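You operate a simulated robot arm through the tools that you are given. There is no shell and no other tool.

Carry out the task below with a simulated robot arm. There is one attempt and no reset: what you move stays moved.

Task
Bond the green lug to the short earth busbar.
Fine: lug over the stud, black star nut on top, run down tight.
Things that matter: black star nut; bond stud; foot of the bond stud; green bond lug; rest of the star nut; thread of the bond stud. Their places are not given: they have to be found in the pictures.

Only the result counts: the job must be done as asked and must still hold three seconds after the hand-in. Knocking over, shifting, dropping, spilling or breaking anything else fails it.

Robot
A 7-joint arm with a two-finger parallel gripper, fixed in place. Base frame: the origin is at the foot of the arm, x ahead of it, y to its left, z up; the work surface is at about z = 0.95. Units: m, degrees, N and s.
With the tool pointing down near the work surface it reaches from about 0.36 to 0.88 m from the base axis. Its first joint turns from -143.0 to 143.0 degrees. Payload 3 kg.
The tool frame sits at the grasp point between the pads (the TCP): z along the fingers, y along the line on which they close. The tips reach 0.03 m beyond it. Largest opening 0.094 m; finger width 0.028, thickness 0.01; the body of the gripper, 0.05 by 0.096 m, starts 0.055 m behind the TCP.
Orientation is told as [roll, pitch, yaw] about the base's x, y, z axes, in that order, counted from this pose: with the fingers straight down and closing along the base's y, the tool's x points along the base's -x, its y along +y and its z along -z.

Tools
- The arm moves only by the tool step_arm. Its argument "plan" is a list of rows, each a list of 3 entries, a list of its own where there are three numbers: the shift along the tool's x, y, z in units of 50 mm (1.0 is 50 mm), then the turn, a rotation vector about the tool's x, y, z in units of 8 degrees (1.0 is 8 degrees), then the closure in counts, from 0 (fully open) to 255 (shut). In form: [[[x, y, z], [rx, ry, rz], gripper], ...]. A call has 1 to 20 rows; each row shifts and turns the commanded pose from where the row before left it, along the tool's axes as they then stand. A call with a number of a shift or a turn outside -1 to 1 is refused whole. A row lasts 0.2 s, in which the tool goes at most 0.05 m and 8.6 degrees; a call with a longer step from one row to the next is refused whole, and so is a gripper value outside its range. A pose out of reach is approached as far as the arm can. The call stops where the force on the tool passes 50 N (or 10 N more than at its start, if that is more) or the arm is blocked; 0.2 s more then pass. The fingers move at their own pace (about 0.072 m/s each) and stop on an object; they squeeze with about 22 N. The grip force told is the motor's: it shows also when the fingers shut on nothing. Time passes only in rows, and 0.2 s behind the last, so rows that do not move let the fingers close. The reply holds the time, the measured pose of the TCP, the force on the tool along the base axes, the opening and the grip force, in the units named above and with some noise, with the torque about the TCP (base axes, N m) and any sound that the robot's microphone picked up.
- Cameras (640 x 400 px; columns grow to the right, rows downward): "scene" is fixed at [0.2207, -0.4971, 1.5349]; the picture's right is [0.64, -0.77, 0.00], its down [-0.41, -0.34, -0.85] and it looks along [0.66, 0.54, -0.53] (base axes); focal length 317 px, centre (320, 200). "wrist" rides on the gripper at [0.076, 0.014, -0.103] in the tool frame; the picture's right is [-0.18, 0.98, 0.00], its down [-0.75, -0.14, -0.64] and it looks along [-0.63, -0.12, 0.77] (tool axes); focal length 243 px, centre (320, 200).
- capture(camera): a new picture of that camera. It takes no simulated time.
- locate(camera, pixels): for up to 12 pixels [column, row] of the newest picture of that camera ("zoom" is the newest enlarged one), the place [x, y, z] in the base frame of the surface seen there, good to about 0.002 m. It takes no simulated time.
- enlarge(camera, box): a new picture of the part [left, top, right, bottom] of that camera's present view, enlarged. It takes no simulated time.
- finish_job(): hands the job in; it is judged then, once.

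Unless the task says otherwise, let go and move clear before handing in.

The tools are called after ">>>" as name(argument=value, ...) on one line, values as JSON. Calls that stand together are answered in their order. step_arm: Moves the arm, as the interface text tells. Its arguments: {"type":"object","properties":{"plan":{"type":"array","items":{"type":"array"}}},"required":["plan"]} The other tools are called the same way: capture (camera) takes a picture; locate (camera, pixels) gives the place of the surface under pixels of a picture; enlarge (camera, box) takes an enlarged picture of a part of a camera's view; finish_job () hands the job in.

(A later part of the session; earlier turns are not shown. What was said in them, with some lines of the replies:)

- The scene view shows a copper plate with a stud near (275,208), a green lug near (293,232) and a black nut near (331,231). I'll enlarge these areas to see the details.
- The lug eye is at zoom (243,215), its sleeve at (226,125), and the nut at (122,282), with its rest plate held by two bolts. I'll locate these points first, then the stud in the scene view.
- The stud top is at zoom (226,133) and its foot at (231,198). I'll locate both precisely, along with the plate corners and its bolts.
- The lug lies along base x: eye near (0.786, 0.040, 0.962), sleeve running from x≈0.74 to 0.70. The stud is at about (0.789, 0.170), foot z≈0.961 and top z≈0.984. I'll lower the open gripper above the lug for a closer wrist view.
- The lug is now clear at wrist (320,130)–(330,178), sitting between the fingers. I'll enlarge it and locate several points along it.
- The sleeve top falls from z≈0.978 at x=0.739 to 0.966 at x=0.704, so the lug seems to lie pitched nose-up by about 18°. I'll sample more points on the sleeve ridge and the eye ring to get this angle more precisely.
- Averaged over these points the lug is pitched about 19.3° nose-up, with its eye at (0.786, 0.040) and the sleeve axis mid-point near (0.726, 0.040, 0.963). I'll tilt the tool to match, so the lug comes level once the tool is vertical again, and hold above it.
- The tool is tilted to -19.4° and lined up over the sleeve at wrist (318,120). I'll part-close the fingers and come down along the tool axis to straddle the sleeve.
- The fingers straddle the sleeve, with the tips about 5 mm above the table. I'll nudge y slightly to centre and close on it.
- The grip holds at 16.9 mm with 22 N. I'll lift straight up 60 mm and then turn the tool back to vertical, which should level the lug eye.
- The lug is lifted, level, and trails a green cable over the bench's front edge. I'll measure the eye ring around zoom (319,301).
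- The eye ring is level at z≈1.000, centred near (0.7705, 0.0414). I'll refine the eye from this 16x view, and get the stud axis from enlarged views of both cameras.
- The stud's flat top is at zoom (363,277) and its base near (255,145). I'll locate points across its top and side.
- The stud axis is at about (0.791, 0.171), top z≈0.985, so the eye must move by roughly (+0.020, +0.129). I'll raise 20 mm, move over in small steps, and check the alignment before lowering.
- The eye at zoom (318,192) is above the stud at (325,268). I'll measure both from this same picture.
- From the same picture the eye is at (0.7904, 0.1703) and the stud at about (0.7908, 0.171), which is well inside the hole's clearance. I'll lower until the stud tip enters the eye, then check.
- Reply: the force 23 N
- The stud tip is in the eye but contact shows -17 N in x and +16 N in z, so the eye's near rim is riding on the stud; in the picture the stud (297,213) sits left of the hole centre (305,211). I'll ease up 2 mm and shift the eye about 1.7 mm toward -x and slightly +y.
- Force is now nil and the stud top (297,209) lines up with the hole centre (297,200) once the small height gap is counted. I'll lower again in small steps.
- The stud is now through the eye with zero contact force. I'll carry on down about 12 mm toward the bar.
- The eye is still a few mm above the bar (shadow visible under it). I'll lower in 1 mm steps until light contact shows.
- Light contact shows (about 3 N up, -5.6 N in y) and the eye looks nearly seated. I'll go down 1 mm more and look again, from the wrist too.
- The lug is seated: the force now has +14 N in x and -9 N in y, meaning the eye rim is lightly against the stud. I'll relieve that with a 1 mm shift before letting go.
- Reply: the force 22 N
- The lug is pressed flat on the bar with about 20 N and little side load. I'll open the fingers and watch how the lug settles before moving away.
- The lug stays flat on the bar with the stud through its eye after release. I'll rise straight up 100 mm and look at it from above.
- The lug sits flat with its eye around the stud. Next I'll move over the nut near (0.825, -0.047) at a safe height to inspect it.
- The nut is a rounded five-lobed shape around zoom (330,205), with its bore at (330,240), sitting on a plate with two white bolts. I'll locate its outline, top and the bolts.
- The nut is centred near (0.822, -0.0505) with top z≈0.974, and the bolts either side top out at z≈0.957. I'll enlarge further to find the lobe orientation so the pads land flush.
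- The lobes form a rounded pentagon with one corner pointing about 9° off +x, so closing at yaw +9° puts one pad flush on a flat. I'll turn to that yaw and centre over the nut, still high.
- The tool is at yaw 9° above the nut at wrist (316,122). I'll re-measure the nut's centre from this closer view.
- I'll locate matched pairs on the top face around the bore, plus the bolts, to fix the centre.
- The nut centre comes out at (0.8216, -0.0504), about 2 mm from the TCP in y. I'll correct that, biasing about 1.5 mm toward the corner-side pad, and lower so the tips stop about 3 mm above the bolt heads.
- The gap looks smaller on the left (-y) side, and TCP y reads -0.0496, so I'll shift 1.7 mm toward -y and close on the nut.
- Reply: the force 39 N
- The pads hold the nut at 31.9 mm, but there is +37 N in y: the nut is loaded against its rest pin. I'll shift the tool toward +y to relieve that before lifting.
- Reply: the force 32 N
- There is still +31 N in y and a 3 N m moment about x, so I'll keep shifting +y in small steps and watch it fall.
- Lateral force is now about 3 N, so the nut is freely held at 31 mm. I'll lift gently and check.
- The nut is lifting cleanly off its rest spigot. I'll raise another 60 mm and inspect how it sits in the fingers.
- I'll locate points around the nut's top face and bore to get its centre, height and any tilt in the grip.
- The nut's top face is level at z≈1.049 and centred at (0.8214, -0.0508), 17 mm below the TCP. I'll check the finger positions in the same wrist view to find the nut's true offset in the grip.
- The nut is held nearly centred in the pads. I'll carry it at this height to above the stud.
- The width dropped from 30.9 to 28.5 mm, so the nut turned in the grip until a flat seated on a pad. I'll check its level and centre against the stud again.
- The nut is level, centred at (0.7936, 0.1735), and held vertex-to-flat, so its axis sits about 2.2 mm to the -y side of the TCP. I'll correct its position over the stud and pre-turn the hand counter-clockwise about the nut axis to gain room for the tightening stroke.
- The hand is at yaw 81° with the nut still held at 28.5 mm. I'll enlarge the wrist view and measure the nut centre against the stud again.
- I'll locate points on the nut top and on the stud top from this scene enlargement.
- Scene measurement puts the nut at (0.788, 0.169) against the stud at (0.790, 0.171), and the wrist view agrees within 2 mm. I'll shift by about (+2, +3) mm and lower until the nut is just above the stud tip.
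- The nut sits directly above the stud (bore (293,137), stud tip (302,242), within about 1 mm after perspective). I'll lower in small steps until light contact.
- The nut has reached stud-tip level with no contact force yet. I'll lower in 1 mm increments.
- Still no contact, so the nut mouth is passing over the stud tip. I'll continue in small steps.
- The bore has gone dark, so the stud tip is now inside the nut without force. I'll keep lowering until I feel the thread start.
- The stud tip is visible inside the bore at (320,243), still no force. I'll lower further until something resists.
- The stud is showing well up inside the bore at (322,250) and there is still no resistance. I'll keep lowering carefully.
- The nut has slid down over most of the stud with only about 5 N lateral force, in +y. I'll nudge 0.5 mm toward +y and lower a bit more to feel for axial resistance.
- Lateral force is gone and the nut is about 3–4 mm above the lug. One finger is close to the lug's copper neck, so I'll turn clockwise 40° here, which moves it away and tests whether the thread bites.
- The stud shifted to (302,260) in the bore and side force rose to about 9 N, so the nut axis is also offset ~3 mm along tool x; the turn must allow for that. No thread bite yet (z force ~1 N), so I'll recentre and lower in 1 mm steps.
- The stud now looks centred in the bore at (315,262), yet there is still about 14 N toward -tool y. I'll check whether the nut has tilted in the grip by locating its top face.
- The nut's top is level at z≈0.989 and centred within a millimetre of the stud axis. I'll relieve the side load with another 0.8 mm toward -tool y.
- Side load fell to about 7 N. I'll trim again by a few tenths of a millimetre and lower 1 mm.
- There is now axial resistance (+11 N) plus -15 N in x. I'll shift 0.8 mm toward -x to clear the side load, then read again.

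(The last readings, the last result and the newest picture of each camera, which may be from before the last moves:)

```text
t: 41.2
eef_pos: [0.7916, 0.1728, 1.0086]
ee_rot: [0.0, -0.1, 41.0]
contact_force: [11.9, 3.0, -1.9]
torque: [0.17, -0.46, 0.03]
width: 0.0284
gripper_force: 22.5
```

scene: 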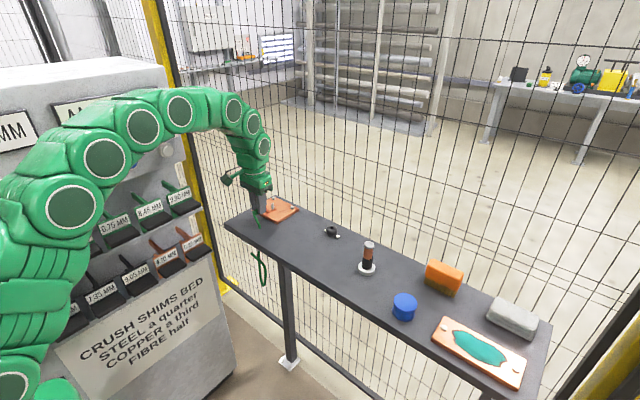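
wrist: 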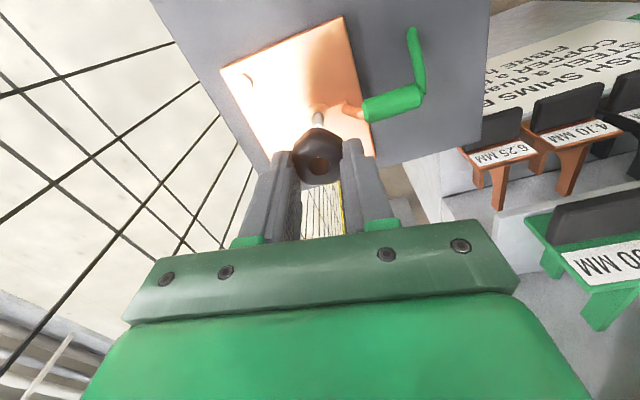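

The side load flipped to +12 N for 0.8 mm, so the bore is now a close fit on the stud. I'll shift back about 0.35 mm and then try turning clockwise 24° with compensation for the offset axis.

>>> step_arm(plan=[[[-0.0053, -0.0046, 0], [0, 0, 0], 255], [[0, 0, 0], [0, 0, 0], 255], [[-0.0055, -0.006, 0], [0, 0, 1], 255], [[-0.0055, -0.006, 0], [0, 0, 1], 255], [[-0.0055, -0.006, 0], [0, 0, 1], 255], [[0, 0, 0], [0, 0, 0], 255]])

>>> enlarge(camera="scene", box=[260, 195, 288, 215])

>>> enlarge(camera="wrist", box=[280, 110, 360, 190])

```text
t: 42.6
eef_pos: [0.7937, 0.171, 1.0074]
ee_rot: [0.1, -0.1, 16.9]
contact_force: [-15.8, -2.1, -6.9]
torque: [-0.02, 0.49, 0.01]
width: 0.0285
gripper_force: 21.9
```

```text
16.00 times, centred on (274, 205) of scene
```

zoom: 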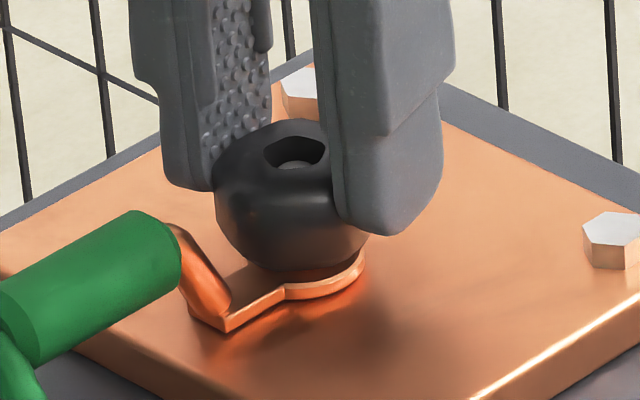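

```text
5.00 times, centred on (320, 150) of wrist
```

zoom: 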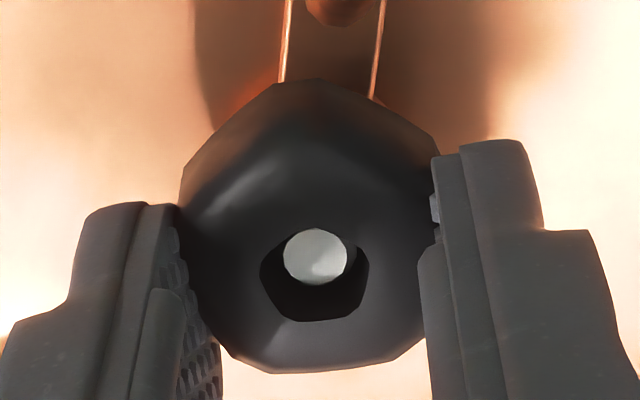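

The z force went to -7 N: turning clockwise now pulls the tool down, so the thread has caught. I'll trim +0.5 mm along tool x (to remove the 16 N side load) and keep turning in short strokes, following it down.

>>> step_arm(plan=[[[0.01, 0, 0.003], [0, 0, 0], 255], [[-0.0024, -0.006, 0.001], [0, 0, 1], 255], [[-0.0024, -0.006, 0.001], [0, 0, 1], 255], [[-0.0024, -0.006, 0.001], [0, 0, 1], 255], [[0, 0, 0], [0, 0, 0], 255]])

>>> enlarge(camera="wrist", box=[280, 110, 360, 190])

```text
t: 43.8
eef_pos: [0.793, 0.1697, 1.0068]
ee_rot: [0.0, -0.1, -7.2]
contact_force: [10.5, -11.9, -10.9]
torque: [-0.41, -0.48, 0.03]
width: 0.0283
gripper_force: 22.2
```

```text
5.00 times, centred on (320, 150) of wrist
```

zoom: 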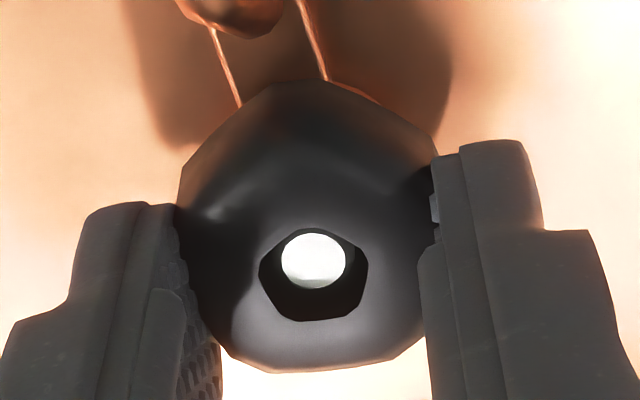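

The downward pull is rising (-11 N) and the nut turns with the hand, so it is threading on. I'll trim the side loads and continue another 32°.

>>> step_arm(plan=[[[-0.0072, -0.0064, 0.005], [0, 0, 0], 255], [[-0.0035, -0.007, 0.0015], [0, 0, 1], 255], [[-0.0035, -0.007, 0.0015], [0, 0, 1], 255], [[-0.0035, -0.007, 0.0015], [0, 0, 1], 255], [[-0.0035, -0.007, 0.0015], [0, 0, 1], 255], [[0, 0, 0], [0, 0, 0], 255]])

>>> enlarge(camera="wrist", box=[280, 110, 360, 190])

>>> enlarge(camera="scene", box=[260, 195, 288, 215])

```text
t: 45.2
eef_pos: [0.7938, 0.1682, 1.0051]
ee_rot: [-0.1, -0.1, -39.1]
contact_force: [-10.0, -5.0, -3.9]
torque: [-0.22, 0.31, 0.03]
width: 0.0285
gripper_force: 22.3
```

```text
5.00 times, centred on (320, 150) of wrist
```

zoom: 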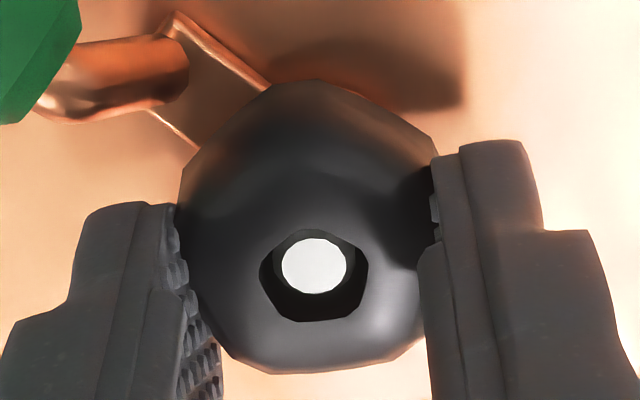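

```text
16.00 times, centred on (274, 205) of scene
```

zoom: 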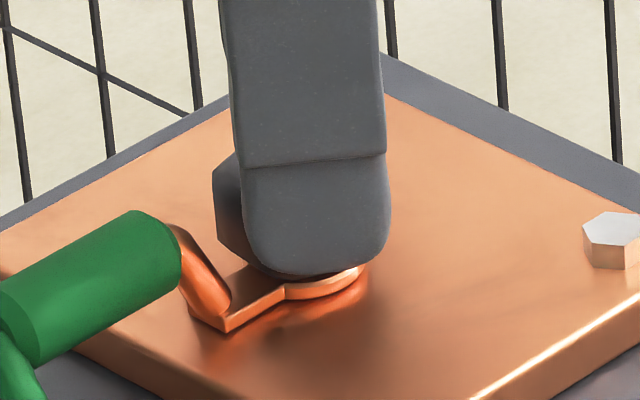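

The nut turned about 120° in total and the stud now shows higher in the bore (317,265); z has come down about 2 mm. I'll open just enough to clear the lobes so I can regrip, and check the nut stays put.

>>> step_arm(plan=[[[0.003, -0.006, 0], [0, 0, 0], 255], [[0, 0, 0], [0, 0, 0], 130], [[0, 0, 0], [0, 0, 0], 130], [[0, 0, 0], [0, 0, 0], 130]])

>>> enlarge(camera="wrist", box=[280, 110, 360, 190])

>>> enlarge(camera="scene", box=[260, 195, 288, 215])

```text
t: 46.2
eef_pos: [0.7927, 0.1673, 1.0075]
ee_rot: [-0.1, -0.1, -39.0]
contact_force: [-0.2, 1.0, 0.6]
torque: [0.02, -0.04, -0.01]
width: 0.0459
gripper_force: 0.0
```

```text
5.00 times, centred on (320, 150) of wrist
```

zoom: 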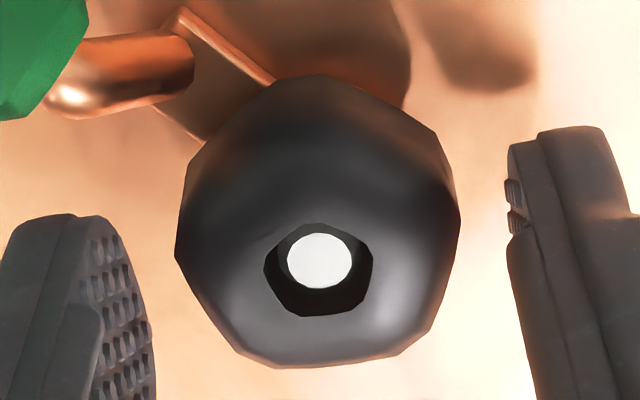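

```text
16.00 times, centred on (274, 205) of scene
```

zoom: 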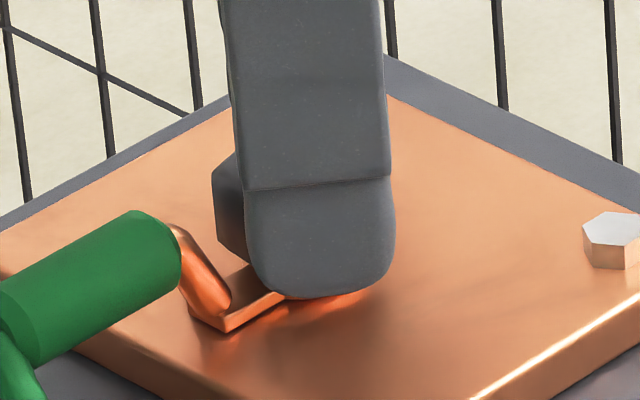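

The nut stays on the thread when released, sitting square at wrist zoom (319,225). I'll shift 2.1 mm along tool x so the hand is concentric with the stud, then turn back 72° (one lobe) with the fingers open.

>>> step_arm(plan=[[[0.042, 0, 0], [0, 0, 0], 130], [[0.001, 0, 0], [0, 0, -1], 130], [[0.001, 0, 0], [0, 0, -1], 130], [[0.001, 0, 0], [0, 0, -1], 130], [[0.001, 0, 0], [0, 0, -1], 130], [[0.001, 0, 0], [0, 0, -1], 130], [[0.001, 0, 0], [0, 0, -1], 130], [[0.001, 0, 0], [0, 0, -1], 130], [[0.001, 0, 0], [0, 0, -1], 130], [[0.001, 0, 0], [0, 0, -1], 130], [[0, 0, 0], [0, 0, 0], 130]])

>>> enlarge(camera="wrist", box=[280, 110, 360, 190])

>>> enlarge(camera="scene", box=[260, 195, 288, 215])

```text
t: 48.6
eef_pos: [0.7893, 0.1705, 1.0075]
ee_rot: [0.0, 0.0, 32.9]
contact_force: [0.6, -0.3, -0.2]
torque: [-0.01, 0.0, 0.02]
width: 0.0461
gripper_force: 0.1
```

```text
5.00 times, centred on (320, 150) of wrist
```

zoom: 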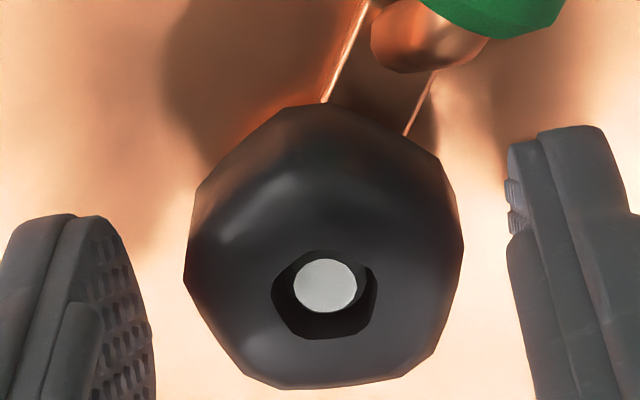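

```text
16.00 times, centred on (274, 205) of scene
```

zoom: 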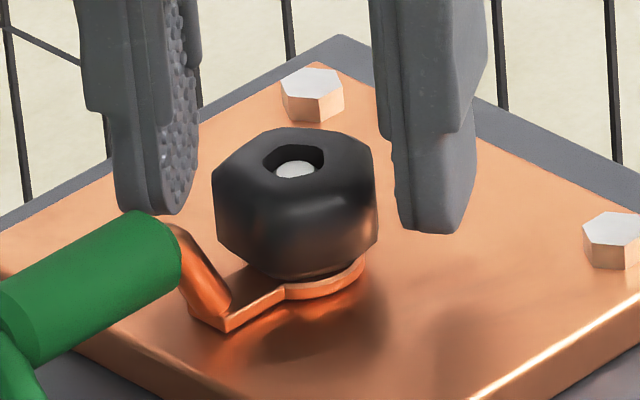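

The nut stands by itself on the stud close above the lug, and the hand is back at yaw 33°. I'll measure the nut top's height and centre.

>>> locate(camera="zoom", pixels=[[250, 160], [340, 155], [295, 138], [293, 190], [268, 142], [325, 182], [326, 143], [262, 182], [294, 168], [300, 262], [340, 275], [300, 290]])

>>> enlarge(camera="scene", box=[266, 200, 284, 214])

```text
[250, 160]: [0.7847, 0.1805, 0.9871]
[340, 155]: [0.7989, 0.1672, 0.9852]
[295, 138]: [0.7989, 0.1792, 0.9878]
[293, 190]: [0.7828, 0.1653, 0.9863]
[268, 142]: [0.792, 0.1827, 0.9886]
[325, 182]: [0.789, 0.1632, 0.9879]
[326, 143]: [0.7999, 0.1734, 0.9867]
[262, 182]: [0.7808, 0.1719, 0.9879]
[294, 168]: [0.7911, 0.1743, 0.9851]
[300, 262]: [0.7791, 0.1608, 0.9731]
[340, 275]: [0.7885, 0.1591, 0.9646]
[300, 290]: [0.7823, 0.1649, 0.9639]
```

```text
16.00 times, centred on (275, 207) of scene
```

zoom: 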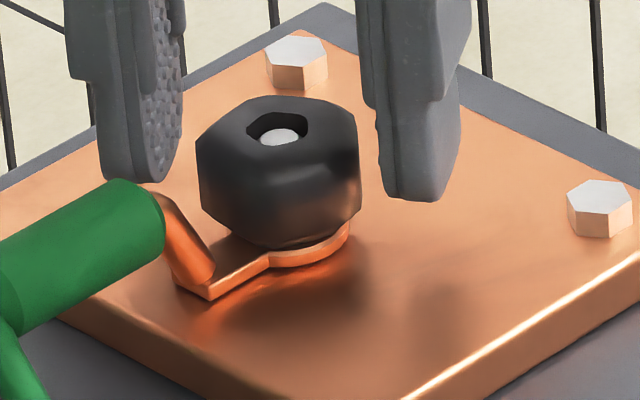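

The nut top is at z≈0.987 with the stud tip about 2 mm below it, so roughly 1.5 mm remains to the lug. I'll recentre by 1 mm, close on the nut and read the side forces.

>>> step_arm(plan=[[[-0.02, 0.005, 0], [0, 0, 0], 130], [[0, 0, 0], [0, 0, 0], 200], [[0, 0, 0], [0, 0, 0], 255], [[0, 0, 0], [0, 0, 0], 255]])

>>> enlarge(camera="wrist", box=[280, 110, 360, 190])

```text
t: 49.6
eef_pos: [0.7908, 0.1716, 1.0066]
ee_rot: [0.1, 0.0, 33.0]
contact_force: [2.1, 0.6, 0.5]
torque: [-0.05, -0.07, -0.03]
width: 0.0309
gripper_force: 22.5
```

```text
5.00 times, centred on (320, 150) of wrist
```

zoom: 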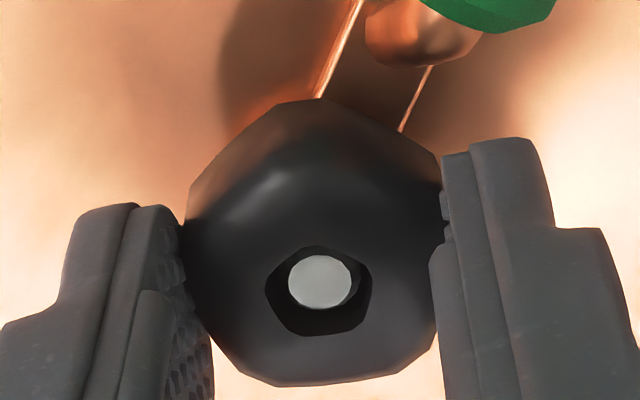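

The nut is gripped at 30.9 mm with almost no side force. I'll turn clockwise 32° and check the forces.

>>> step_arm(plan=[[[0, 0, 0.001], [0, 0, 1], 255], [[0, 0, 0.001], [0, 0, 1], 255], [[0, 0, 0.001], [0, 0, 1], 255], [[0, 0, 0.001], [0, 0, 1], 255], [[0, 0, 0], [0, 0, 0], 255]])

>>> enlarge(camera="wrist", box=[280, 110, 360, 190])

```text
t: 50.8
eef_pos: [0.7906, 0.1693, 1.0059]
ee_rot: [0.1, 0.0, 0.9]
contact_force: [4.8, -10.4, -1.2]
torque: [-0.34, -0.16, 0.54]
width: 0.0298
gripper_force: 22.3
```

```text
5.00 times, centred on (320, 150) of wrist
```

zoom: 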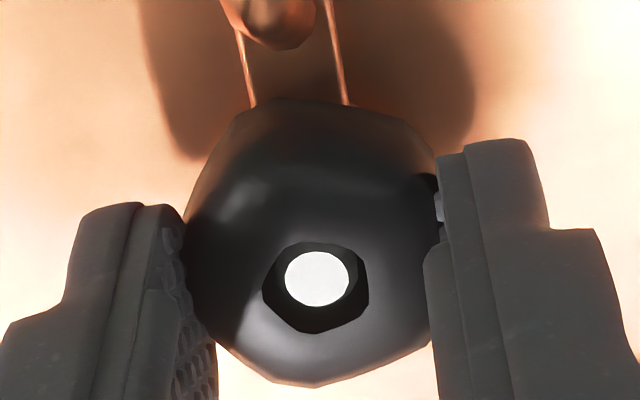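

A 0.54 N m reaction torque about z has appeared, so the nut may be reaching the lug, and it slipped slightly in the pads. I'll look at the gap.

>>> enlarge(camera="scene", box=[262, 198, 286, 215])

```text
16.00 times, centred on (274, 206) of scene
```

zoom: 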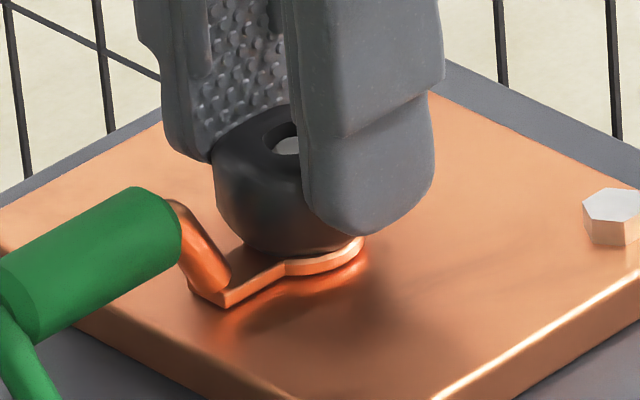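

The nut bottom looks very close to the lug ring. I'll trim the side load and turn another 32°, watching whether the torque rises.

>>> step_arm(plan=[[[-0.003, -0.006, 0], [0, 0, 0], 255], [[0, -0.001, 0.001], [0, 0, 1], 255], [[0, -0.001, 0.001], [0, 0, 1], 255], [[0, 0, 0], [0, 0, 0], 255]])

>>> enlarge(camera="wrist", box=[280, 110, 360, 190])

```text
t: 51.8
eef_pos: [0.7906, 0.1702, 1.006]
ee_rot: [0.0, 0.0, -15.1]
contact_force: [0.4, -3.5, 6.4]
torque: [-0.14, 0.01, 0.3]
width: 0.0322
gripper_force: 21.9
```

```text
5.00 times, centred on (320, 150) of wrist
```

zoom: 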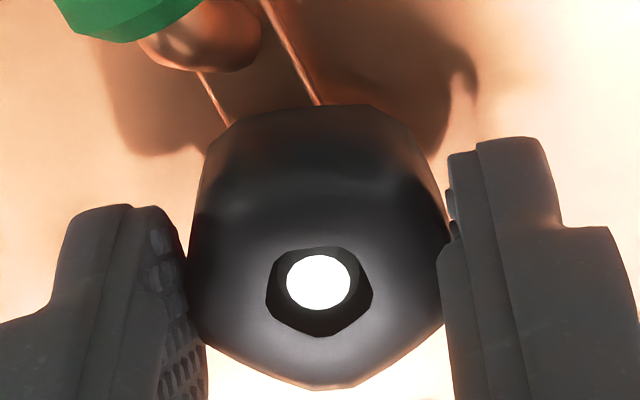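

The width rose to 32.2 mm and a corner now points down in the view, so the pads rode over the lobes while the nut turned only about 12°; it is resisting strongly. I'll check the nut's height to see if it is seated.

>>> enlarge(camera="scene", box=[262, 198, 286, 215])

>>> locate(camera="zoom", pixels=[[250, 130], [262, 120], [270, 160], [255, 150], [285, 110], [288, 145], [290, 185], [280, 240], [300, 262], [330, 262], [350, 250], [240, 275]])

```text
16.00 times, centred on (274, 206) of scene
```

zoom: 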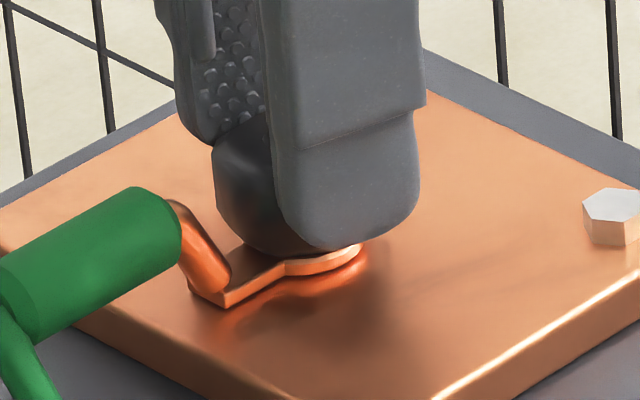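

```text
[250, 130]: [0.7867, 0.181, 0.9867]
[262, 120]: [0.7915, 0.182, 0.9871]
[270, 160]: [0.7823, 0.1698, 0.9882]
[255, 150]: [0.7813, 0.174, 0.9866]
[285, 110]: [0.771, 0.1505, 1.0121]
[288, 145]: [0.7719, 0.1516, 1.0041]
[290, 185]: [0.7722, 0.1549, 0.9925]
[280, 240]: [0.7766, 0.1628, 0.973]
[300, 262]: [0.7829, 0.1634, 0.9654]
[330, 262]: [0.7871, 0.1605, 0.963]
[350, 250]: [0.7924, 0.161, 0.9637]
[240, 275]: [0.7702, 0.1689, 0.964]
```

The nut top still reads about 0.987, and its lower edge looks on or just above the lug ring. I'll open and lift clear for an unobstructed look at the gap.

>>> step_arm(plan=[[[0, 0, 0], [0, 0, 0], 130], [[0, 0, 0], [0, 0, 0], 130], [[0, 0, -0.2], [0, 0, 0], 130], [[0, 0, -0.5], [0, 0, 0], 130], [[0, 0, -0.5], [0, 0, 0], 130], [[0, 0, 0], [0, 0, 0], 130]])

>>> enlarge(camera="scene", box=[262, 198, 286, 215])

>>> enlarge(camera="wrist", box=[270, 80, 370, 190])

```text
t: 53.2
eef_pos: [0.7917, 0.1696, 1.0659]
ee_rot: [-0.1, -0.1, -15.0]
contact_force: [-0.2, 0.4, -0.5]
torque: [0.02, -0.02, 0.0]
width: 0.0462
gripper_force: 0.1
```

```text
16.00 times, centred on (274, 206) of scene
```

zoom: 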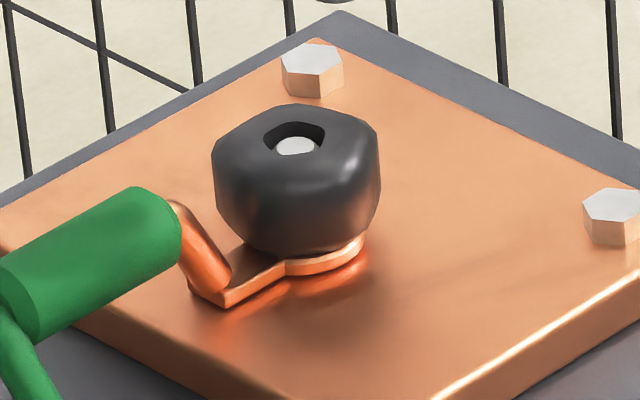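

```text
3.64 times, centred on (320, 135) of wrist
```

zoom: 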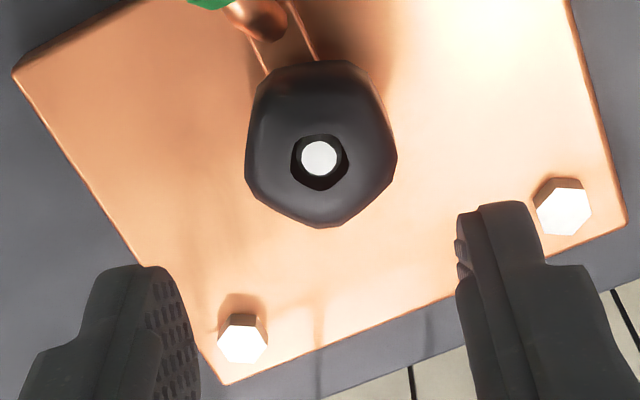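

The nut now appears seated on the lug with no visible gap, and the stud tip shows in its bore. To put a firm flush grip on it for final tightening, I'll sample its side profile to get the lobe orientation.

>>> enlarge(camera="wrist", box=[295, 88, 345, 152])

```text
6.25 times, centred on (320, 120) of wrist
```

zoom: 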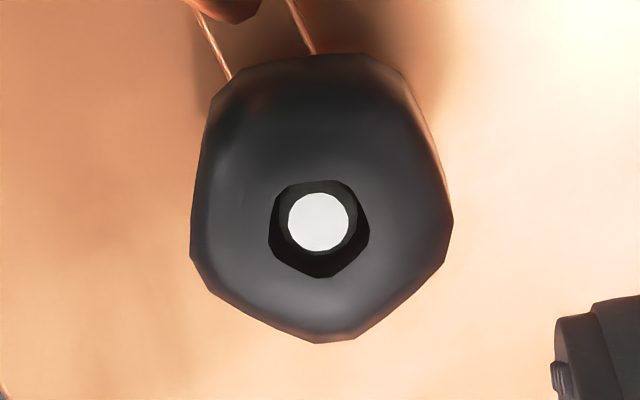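

The vertex positions place the flush closing directions at about yaw -39°, -3° and +33°. Before tightening I want the nut's true height, so I'll measure the empty rest disc, the lug top and the nut top together.

>>> capture(camera="scene")

>>> enlarge(camera="scene", box=[316, 218, 348, 242])

```text
taken
```

scene: 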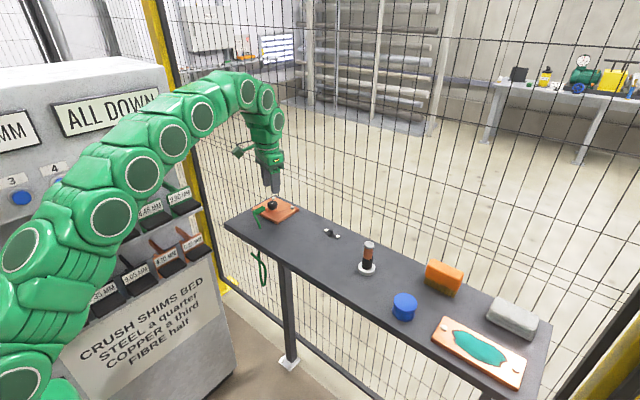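

```text
16.00 times, centred on (332, 230) of scene
```

zoom: 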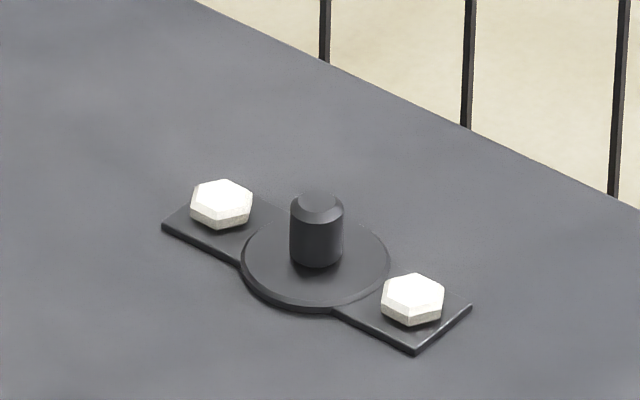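

>>> locate(camera="zoom", pixels=[[265, 255], [275, 275], [300, 290], [330, 290], [360, 275], [370, 255], [350, 240], [270, 240], [317, 200], [440, 320], [180, 220], [100, 250]])

>>> enlarge(camera="scene", box=[258, 196, 290, 216])

```text
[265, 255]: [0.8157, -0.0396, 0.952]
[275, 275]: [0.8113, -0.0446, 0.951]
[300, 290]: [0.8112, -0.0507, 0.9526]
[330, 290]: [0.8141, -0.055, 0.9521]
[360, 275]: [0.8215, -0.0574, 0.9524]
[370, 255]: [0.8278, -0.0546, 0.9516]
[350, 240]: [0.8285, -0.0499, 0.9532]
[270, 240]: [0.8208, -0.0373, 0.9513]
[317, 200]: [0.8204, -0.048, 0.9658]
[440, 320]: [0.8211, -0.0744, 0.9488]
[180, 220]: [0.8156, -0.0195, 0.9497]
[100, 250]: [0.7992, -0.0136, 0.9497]
```

```text
16.00 times, centred on (274, 206) of scene
```

zoom: 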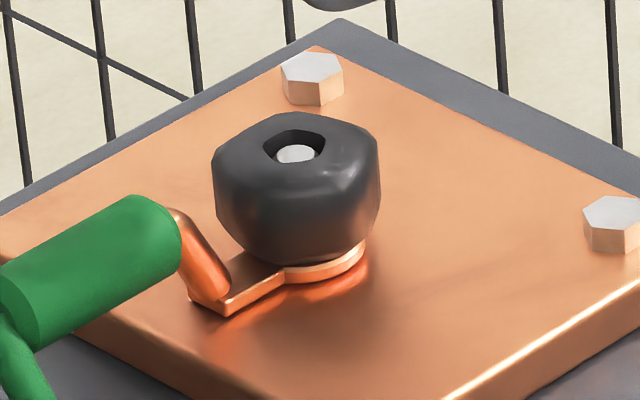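

The rest disc is at z≈0.952, so the nut is about 21.7 mm tall. Now the nut top, lug top and bar top in this view.

>>> locate(camera="zoom", pixels=[[245, 150], [345, 150], [295, 122], [290, 180], [265, 128], [330, 172], [330, 128], [255, 172], [296, 154], [240, 145], [320, 180], [350, 160]])

>>> locate(camera="zoom", pixels=[[245, 275], [235, 290], [255, 268], [340, 258], [355, 250], [250, 285], [150, 300], [200, 340], [330, 330], [430, 250], [400, 300], [450, 200]])

```text
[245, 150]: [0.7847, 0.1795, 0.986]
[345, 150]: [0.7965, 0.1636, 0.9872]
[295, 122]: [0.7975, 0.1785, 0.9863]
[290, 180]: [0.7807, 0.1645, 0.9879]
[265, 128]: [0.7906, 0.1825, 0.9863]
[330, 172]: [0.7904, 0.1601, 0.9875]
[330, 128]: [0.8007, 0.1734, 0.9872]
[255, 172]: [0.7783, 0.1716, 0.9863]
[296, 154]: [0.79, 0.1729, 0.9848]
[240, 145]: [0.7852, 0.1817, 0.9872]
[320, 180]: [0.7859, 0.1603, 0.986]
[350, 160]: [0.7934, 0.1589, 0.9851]
```

```text
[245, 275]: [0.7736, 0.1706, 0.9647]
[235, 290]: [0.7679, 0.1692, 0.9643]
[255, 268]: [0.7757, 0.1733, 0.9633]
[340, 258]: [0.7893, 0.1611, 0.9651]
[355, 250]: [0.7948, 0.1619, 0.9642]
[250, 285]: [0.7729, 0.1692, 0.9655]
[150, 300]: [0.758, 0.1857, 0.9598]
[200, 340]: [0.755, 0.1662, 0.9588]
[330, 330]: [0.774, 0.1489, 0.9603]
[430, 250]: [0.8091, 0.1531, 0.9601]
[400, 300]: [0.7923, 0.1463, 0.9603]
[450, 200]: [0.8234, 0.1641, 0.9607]
```

Nut top averages 0.9868, so its underside is at about 0.965 against the lug top at 0.9645: seated within measurement error. To confirm it is tight, I'll recentre, go to the flush yaw of +33°, come back down and regrip.

>>> step_arm(plan=[[[0.03, 0.004, 0], [0, 0, 0], 130], [[0, 0, 0], [0, 0, -1], 130], [[0, 0, 0], [0, 0, -1], 130], [[0, 0, 0], [0, 0, -1], 130], [[0, 0, 0], [0, 0, -1], 130], [[0, 0, 0], [0, 0, -1], 130], [[0, 0, 0], [0, 0, -1], 130], [[0, 0.016, 0], [0, 0, 0], 130], [[0, 0, 0.4], [0, 0, 0], 130], [[0, 0, 0.4], [0, 0, 0], 130], [[0, 0, 0.3], [0, 0, 0], 130], [[0, 0, 0.1], [0, 0, 0], 130], [[0, 0, 0], [0, 0, 0], 130]])

>>> enlarge(camera="wrist", box=[280, 110, 360, 190])

>>> enlarge(camera="scene", box=[258, 196, 290, 216])

```text
t: 56.0
eef_pos: [0.7871, 0.171, 1.0049]
ee_rot: [-0.1, -0.1, 33.0]
contact_force: [-0.4, 0.2, -0.5]
torque: [0.01, 0.0, -0.01]
width: 0.046
gripper_force: 0.0
```

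```text
5.00 times, centred on (320, 150) of wrist
```

zoom: 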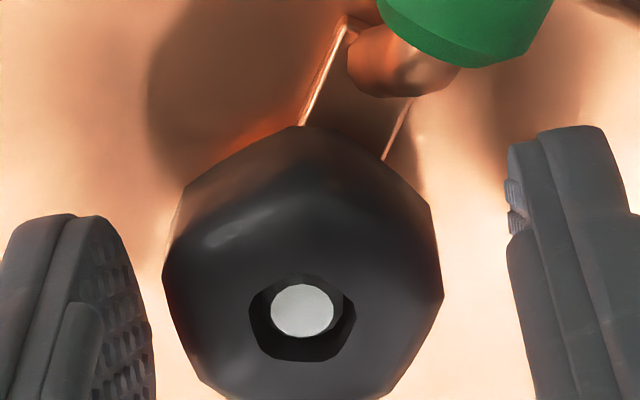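

```text
16.00 times, centred on (274, 206) of scene
```

zoom: 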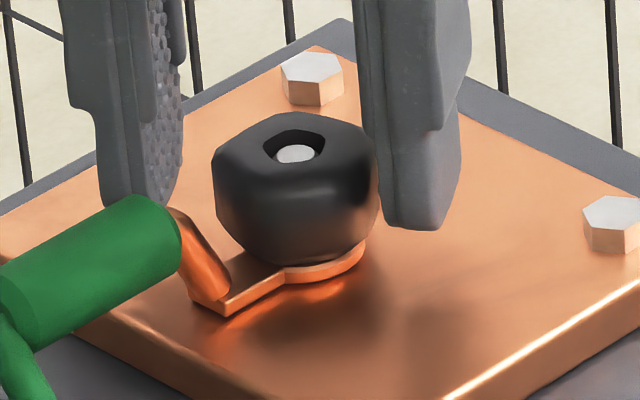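

The nut sits about 3 mm off the hand's centre (bore at (302,318) versus (319,290) when last gripped here). I'll shift by (-3.6, -2.7) mm in tool axes, then close on it.

>>> step_arm(plan=[[[-0.072, -0.055, 0], [0, 0, 0], 130], [[0, 0, 0], [0, 0, 0], 130]])

>>> enlarge(camera="wrist", box=[280, 110, 360, 190])

```text
t: 56.6
eef_pos: [0.79, 0.1711, 1.0055]
ee_rot: [0.1, 0.0, 32.9]
contact_force: [0.3, -0.3, -0.2]
torque: [-0.03, -0.02, -0.06]
width: 0.0458
gripper_force: 0.1
```

```text
5.00 times, centred on (320, 150) of wrist
```

zoom: 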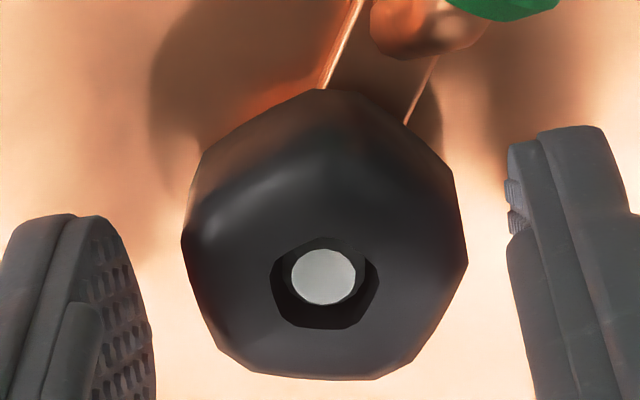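

The nut's outline is turned about 11° clockwise compared with the last grip here, so it did tighten in that stroke. I'll turn the hand 8° to match, trim the centre and close.

>>> step_arm(plan=[[[0.016, 0.012, 0], [0, 0, 1], 130], [[0, 0, 0], [0, 0, 0], 200], [[0, 0, 0], [0, 0, 0], 255], [[0, 0, 0], [0, 0, 0], 255]])

>>> enlarge(camera="wrist", box=[280, 110, 360, 190])

```text
t: 57.6
eef_pos: [0.7923, 0.1705, 1.0057]
ee_rot: [0.0, -0.1, 25.0]
contact_force: [-2.6, 2.2, 1.6]
torque: [0.07, 0.1, -0.04]
width: 0.0316
gripper_force: 22.2
```

```text
5.00 times, centred on (320, 150) of wrist
```

zoom: 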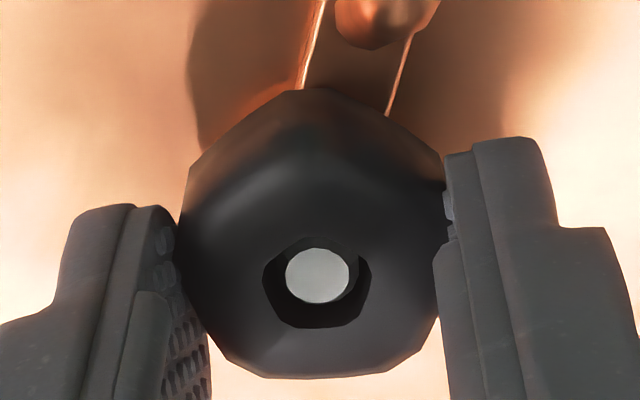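

The nut is held at 31.6 mm with little side load. I'll turn clockwise 24° and see how the torque builds.

>>> step_arm(plan=[[[0, 0, 0], [0, 0, 1], 255], [[0, 0, 0], [0, 0, 1], 255], [[0, 0, 0], [0, 0, 1], 255], [[0, 0, 0], [0, 0, 0], 255]])

>>> enlarge(camera="wrist", box=[280, 110, 360, 190])

```text
t: 58.6
eef_pos: [0.7923, 0.1694, 1.0049]
ee_rot: [0.1, -0.1, 0.9]
contact_force: [-1.6, 1.6, -4.3]
torque: [0.06, 0.03, 0.44]
width: 0.0298
gripper_force: 22.1
```

```text
5.00 times, centred on (320, 150) of wrist
```

zoom: 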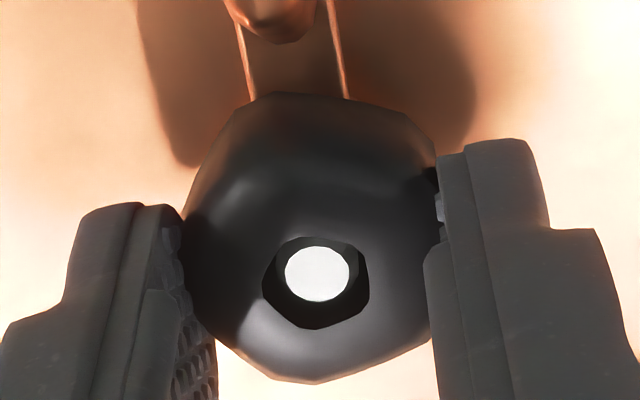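

The torque is 0.44 N m and the nut's attitude at yaw 1° matches what it was at this yaw before, so the nut has not moved: it is firm. I'll add a few small increments to find the peak torque it holds.

>>> step_arm(plan=[[[0, 0, 0], [0, 0, 0.4], 255], [[0, 0, 0], [0, 0, 0], 255]])

>>> step_arm(plan=[[[0, 0, 0], [0, 0, 0.4], 255], [[0, 0, 0], [0, 0, 0], 255]])

>>> enlarge(camera="wrist", box=[280, 110, 360, 190])

```text
t: 59.2
eef_pos: [0.7922, 0.1703, 1.0062]
ee_rot: [0.0, 0.0, -2.2]
contact_force: [-3.7, -1.3, -4.6]
torque: [-0.04, 0.1, 0.4]
width: 0.0304
gripper_force: 21.5
```

```text
t: 59.8
eef_pos: [0.7925, 0.1695, 1.0052]
ee_rot: [0.0, -0.1, -5.5]
contact_force: [4.6, -7.7, -1.5]
torque: [-0.28, -0.19, 0.45]
width: 0.0307
gripper_force: 22.2
```

```text
5.00 times, centred on (320, 150) of wrist
```

zoom: 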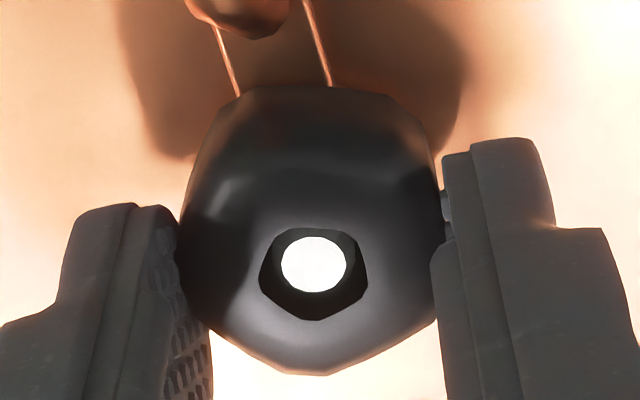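

The pads slip at 0.4–0.45 N m with the nut staying put, so it bears on the lug. For one last firm pull I'll regrip where the flats are flush (near yaw 10°, where the width is smallest).

>>> step_arm(plan=[[[0, 0, 0], [0, 0, 0], 150], [[0, 0, 0], [0, 0, 0], 150], [[0, 0, 0], [0, 0, -1], 150], [[0, 0, 0], [0, 0, -1], 150], [[0, 0, 0], [0, 0, 0], 200], [[0, 0, 0], [0, 0, 0], 255], [[0, 0, 0], [0, 0, 0], 255]])

>>> enlarge(camera="wrist", box=[280, 110, 360, 190])

```text
t: 61.4
eef_pos: [0.7932, 0.1704, 1.0057]
ee_rot: [0.0, -0.1, 10.6]
contact_force: [-0.1, 5.7, 1.6]
torque: [0.17, 0.02, -0.05]
width: 0.0285
gripper_force: 21.9
```

```text
5.00 times, centred on (320, 150) of wrist
```

zoom: 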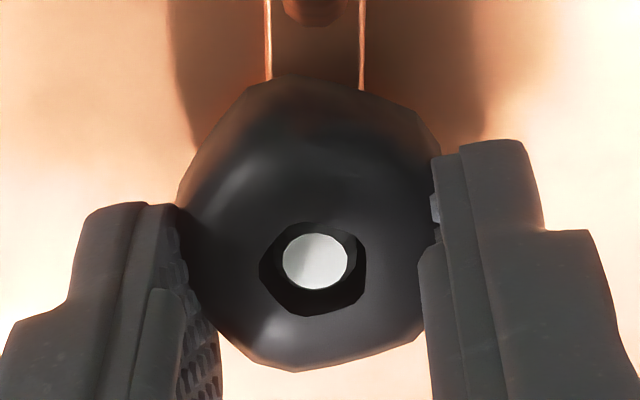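

The width is 28.5 mm, a flush grip. I'll turn clockwise in small increments and watch torque and width.

>>> step_arm(plan=[[[0, 0.003, 0], [0, 0, 0.4], 255], [[0, 0, 0], [0, 0, 0.4], 255], [[0, 0, 0], [0, 0, 0], 255]])

>>> step_arm(plan=[[[0, 0, 0], [0, 0, 0.4], 255], [[0, 0, 0], [0, 0, 0], 255]])

>>> enlarge(camera="wrist", box=[280, 110, 360, 190])

```text
t: 62.2
eef_pos: [0.7941, 0.1702, 1.0077]
ee_rot: [0.0, 0.0, 4.1]
contact_force: [-2.8, 3.1, -9.4]
torque: [0.09, 0.05, 0.54]
width: 0.0287
gripper_force: 22.5
```

```text
t: 62.8
eef_pos: [0.7934, 0.1695, 1.0063]
ee_rot: [0.0, -0.1, 1.0]
contact_force: [0.3, -0.6, -6.8]
torque: [0.04, 0.0, 0.43]
width: 0.0294
gripper_force: 22.2
```

```text
5.00 times, centred on (320, 150) of wrist
```

zoom: 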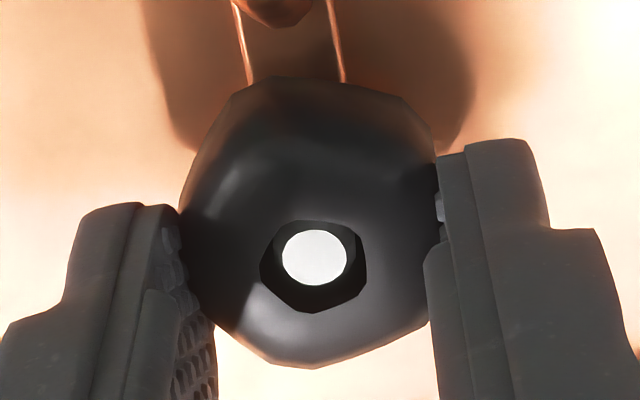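

Peak torque was 0.54 N m at 4°, with the nut creeping only about 2° before the pads slipped. I'll ratchet once more from the flush position to be sure nothing is left.

>>> step_arm(plan=[[[0, 0, 0.004], [0, 0, 0], 150], [[0, 0, 0], [0, 0, 0], 150], [[0, 0, 0], [0, 0, -1], 150], [[0, 0, 0], [0, 0, 0], 200], [[0, 0, 0], [0, 0, 0], 255], [[0, 0, 0], [0, 0, 0], 255], [[0, 0, 0], [0, 0, 0.3], 255], [[0, 0, 0], [0, 0, 0.3], 255]])

>>> step_arm(plan=[[[0, 0, 0], [0, 0, 0.3], 255], [[0, 0, 0], [0, 0, 0], 255]])

>>> step_arm(plan=[[[0, 0, 0], [0, 0, 0.3], 255], [[0, 0, 0], [0, 0, 0], 255]])

>>> enlarge(camera="wrist", box=[280, 110, 360, 190])

```text
t: 64.6
eef_pos: [0.7934, 0.1718, 1.0051]
ee_rot: [0.0, -0.1, 4.1]
contact_force: [1.5, -8.6, 8.3]
torque: [-0.3, -0.03, 0.6]
width: 0.0289
gripper_force: 21.8
```

```text
t: 65.2
eef_pos: [0.7922, 0.1708, 1.0065]
ee_rot: [0.0, 0.0, 1.7]
contact_force: [12.6, -22.6, 3.1]
torque: [-0.77, -0.43, 0.67]
width: 0.0295
gripper_force: 21.6
```

```text
t: 65.8
eef_pos: [0.7928, 0.1709, 1.0051]
ee_rot: [0.0, 0.0, -0.7]
contact_force: [9.7, -27.2, 1.0]
torque: [-0.94, -0.33, 0.6]
width: 0.03
gripper_force: 21.4
```

```text
5.00 times, centred on (320, 150) of wrist
```

zoom: 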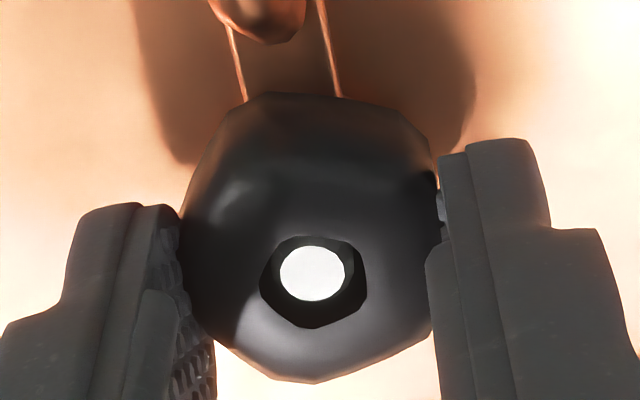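

The nut held against 0.6–0.67 N m without turning further, so it is down tight. I'll relieve the side load, open, lift clear and inspect.

>>> step_arm(plan=[[[0, -0.012, 0], [0, 0, 0], 255], [[0, 0, 0], [0, 0, 0], 130], [[0, 0, 0], [0, 0, 0], 130], [[0, 0, 0], [0, 0, 0], 130], [[0, 0, -0.3], [0, 0, 0], 130], [[0, 0, -0.6], [0, 0, 0], 130], [[0, 0, -0.8], [0, 0, 0], 130], [[0, 0, -0.8], [0, 0, 0], 130], [[0, 0, 0], [0, 0, 0], 130]])

>>> enlarge(camera="scene", box=[258, 196, 290, 216])

>>> capture(camera="wrist")

>>> capture(camera="scene")

```text
t: 67.8
eef_pos: [0.7955, 0.1712, 1.131]
ee_rot: [0.0, -0.1, -0.7]
contact_force: [0.2, 0.4, -0.2]
torque: [0.04, -0.03, -0.04]
width: 0.0459
gripper_force: 0.0
```

```text
16.00 times, centred on (274, 206) of scene
```

zoom: 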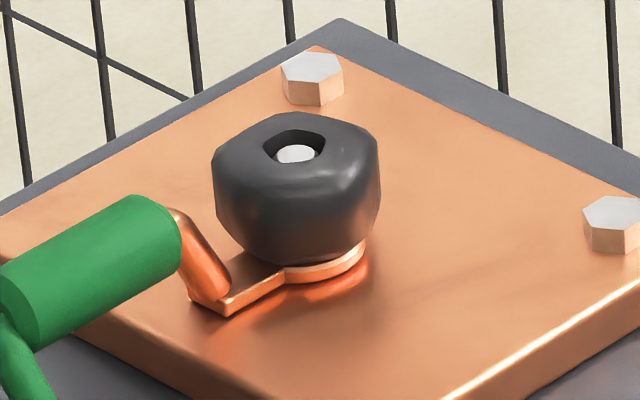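

```text
taken
```

wrist: 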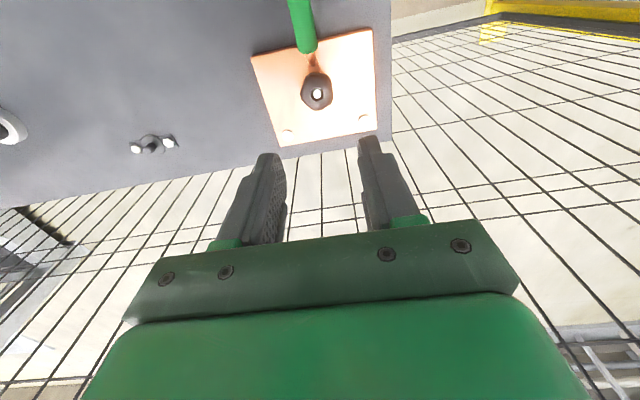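

```text
taken
```

scene: 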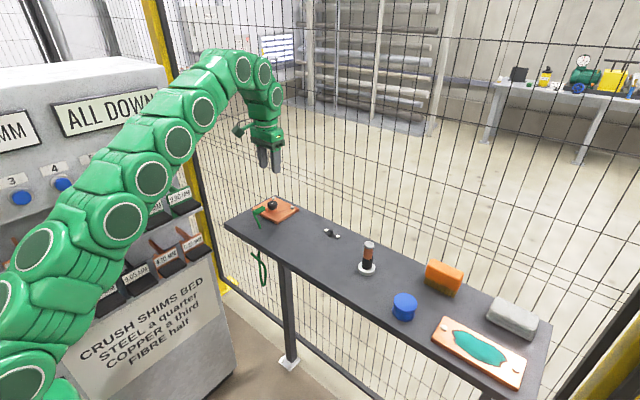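

The nut is down on the lug and the rest of the bench is undisturbed. For a final check of the seat I'll take a low side view with the wrist camera: first turn and back off toward -y at height with the fingers open.

>>> step_arm(plan=[[[0, 0, 0], [0, 0, -1], 0], [[0, 0, 0], [0, 0, -1], 0], [[0, 0, 0], [0, 0, -1], 0], [[0, 0, 0], [0, 0, -1], 0], [[0, 0, 0], [0, 0, -1], 0], [[0, 0, 0], [0, 0, -1], 0], [[0, 0, 0], [0, 0, -1], 0], [[0, 0, 0], [0, 0, -1], 0], [[0, 0, 0], [0, 0, -1], 0], [[0, 0, 0], [0, 0, -1], 0], [[0.6, 0, 0], [0, 0, 0], 0], [[0.8, 0, 0], [0, 0, 0], 0], [[0.8, 0, 0], [0, 0, 0], 0], [[0.7, 0, 0], [0, 0, 0], 0], [[0, 0, 0], [0, 0, 0], 0]])

>>> capture(camera="scene")

```text
t: 71.0
eef_pos: [0.7643, 0.0282, 1.1293]
ee_rot: [-0.1, 0.1, 79.4]
contact_force: [0.2, -0.2, 0.8]
torque: [0.03, -0.03, -0.01]
width: 0.0941
gripper_force: 0.0
```

```text
taken
```

scene: 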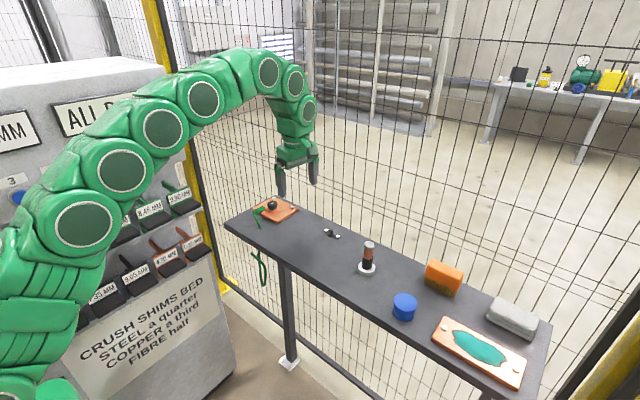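

The hand is clear at yaw 79°. I'll pitch it 35° so the camera looks nearly level toward the nut, then lower it over the empty bench area.

>>> step_arm(plan=[[[0, -0.25, 0], [0, -0.875, 0], 0], [[0, -0.25, 0], [0, -0.875, 0], 0], [[0, 0, 0], [0, -0.875, 0], 0], [[0, 0, 0], [0, -0.875, 0], 0], [[0, 0, 0], [0, -0.875, 0], 0], [[0.3, 0, 0.42], [0, 0, 0], 0], [[0.3, 0, 0.42], [0, 0, 0], 0], [[0.3, 0, 0.42], [0, 0, 0], 0], [[0.2, 0, 0.3], [0, 0, 0], 0], [[0, 0, 0], [0, 0, 0], 0]])

>>> capture(camera="wrist")

```text
t: 73.2
eef_pos: [0.7896, 0.0219, 1.0349]
ee_rot: [-0.2, -34.9, 79.4]
contact_force: [0.0, 0.1, 0.6]
torque: [0.0, 0.0, -0.01]
width: 0.0941
gripper_force: 0.0
```

```text
taken
```

wrist: 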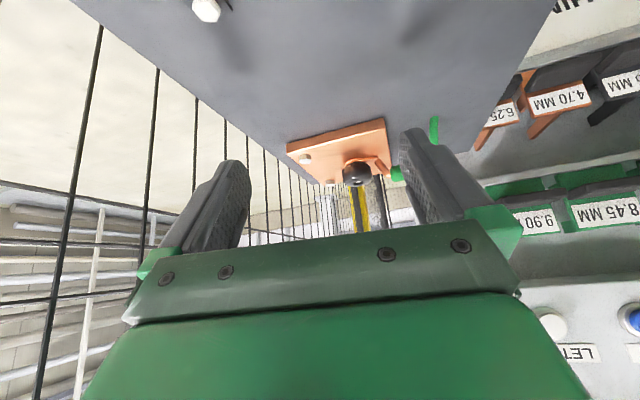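

>>> enlarge(camera="wrist", box=[336, 145, 400, 195])

```text
8.00 times, centred on (368, 170) of wrist
```

zoom: 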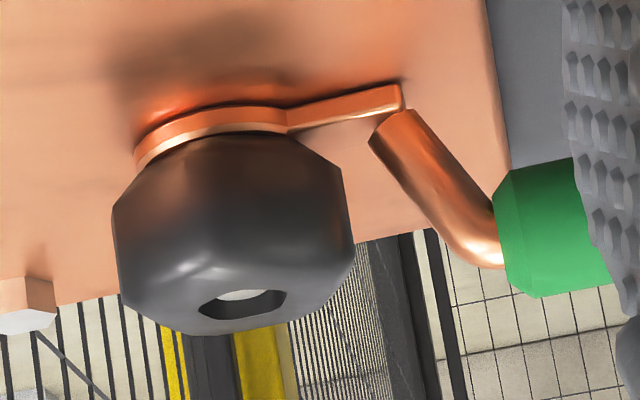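

The side view (upside down in this camera) shows the nut bearing directly on the lug ring, the lug flat on the bar and no gap at (210,135). I'll raise the arm clear, then hand in.

>>> step_arm(plan=[[[-0.3, 0, -0.42], [0, 0, 0], 0], [[-0.4, 0, -0.56], [0, 0, 0], 0], [[-0.4, 0, -0.56], [0, 0, 0], 0], [[-0.4, 0, -0.56], [0, 0, 0], 0], [[0, 0, 0], [0, 0.875, 0], 0], [[0, 0, 0], [0, 0.875, 0], 0], [[0, 0, 0], [0, 0.875, 0], 0], [[0, 0, 0], [0, 0.875, 0], 0], [[0, 0, 0], [0, 0.875, 0], 0], [[0, 0, 0], [0, 0, 0], 0], [[0, 0, 0], [0, 0, 0], 0]])

>>> capture(camera="scene")

>>> enlarge(camera="scene", box=[250, 190, 298, 225])

```text
t: 75.6
eef_pos: [0.7904, 0.0244, 1.1655]
ee_rot: [-0.1, -0.1, 79.4]
contact_force: [1.2, -0.1, 0.5]
torque: [0.01, 0.0, 0.01]
width: 0.094
gripper_force: 0.0
```

```text
taken
```

scene: 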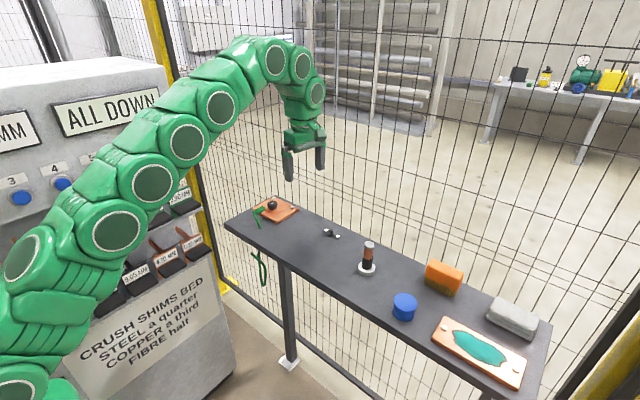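

```text
11.43 times, centred on (274, 208) of scene
```

zoom: 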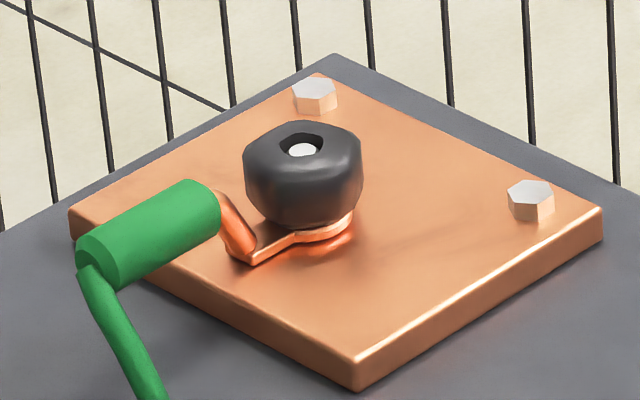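

The final pictures show the lug flat on the busbar over the stud, the black nut seated on it (zoom (302,175)), all other items where they were and the arm clear. I'm handing the job in.

>>> finish_job()

```text
The job is handed in.
```

The green lug is on the bond stud, flat on the short earth busbar. The black star nut is threaded on top and run down tight. I have handed the job in, but the tool gave no verdict.

- **Tightness:** the nut resisted about 0.6 N m. The pads then slipped on it without turning it further, so I could not tighten it any more with this gripper.
- **Seating:** a low side view with the wrist camera showed the nut bearing on the lug with no visible gap. The measured heights put any gap at about 0.6 mm, which is within measurement error.
- **Surroundings:** the other items on the bench look undisturbed in the last scene picture. The hand was open and clear when I handed in.
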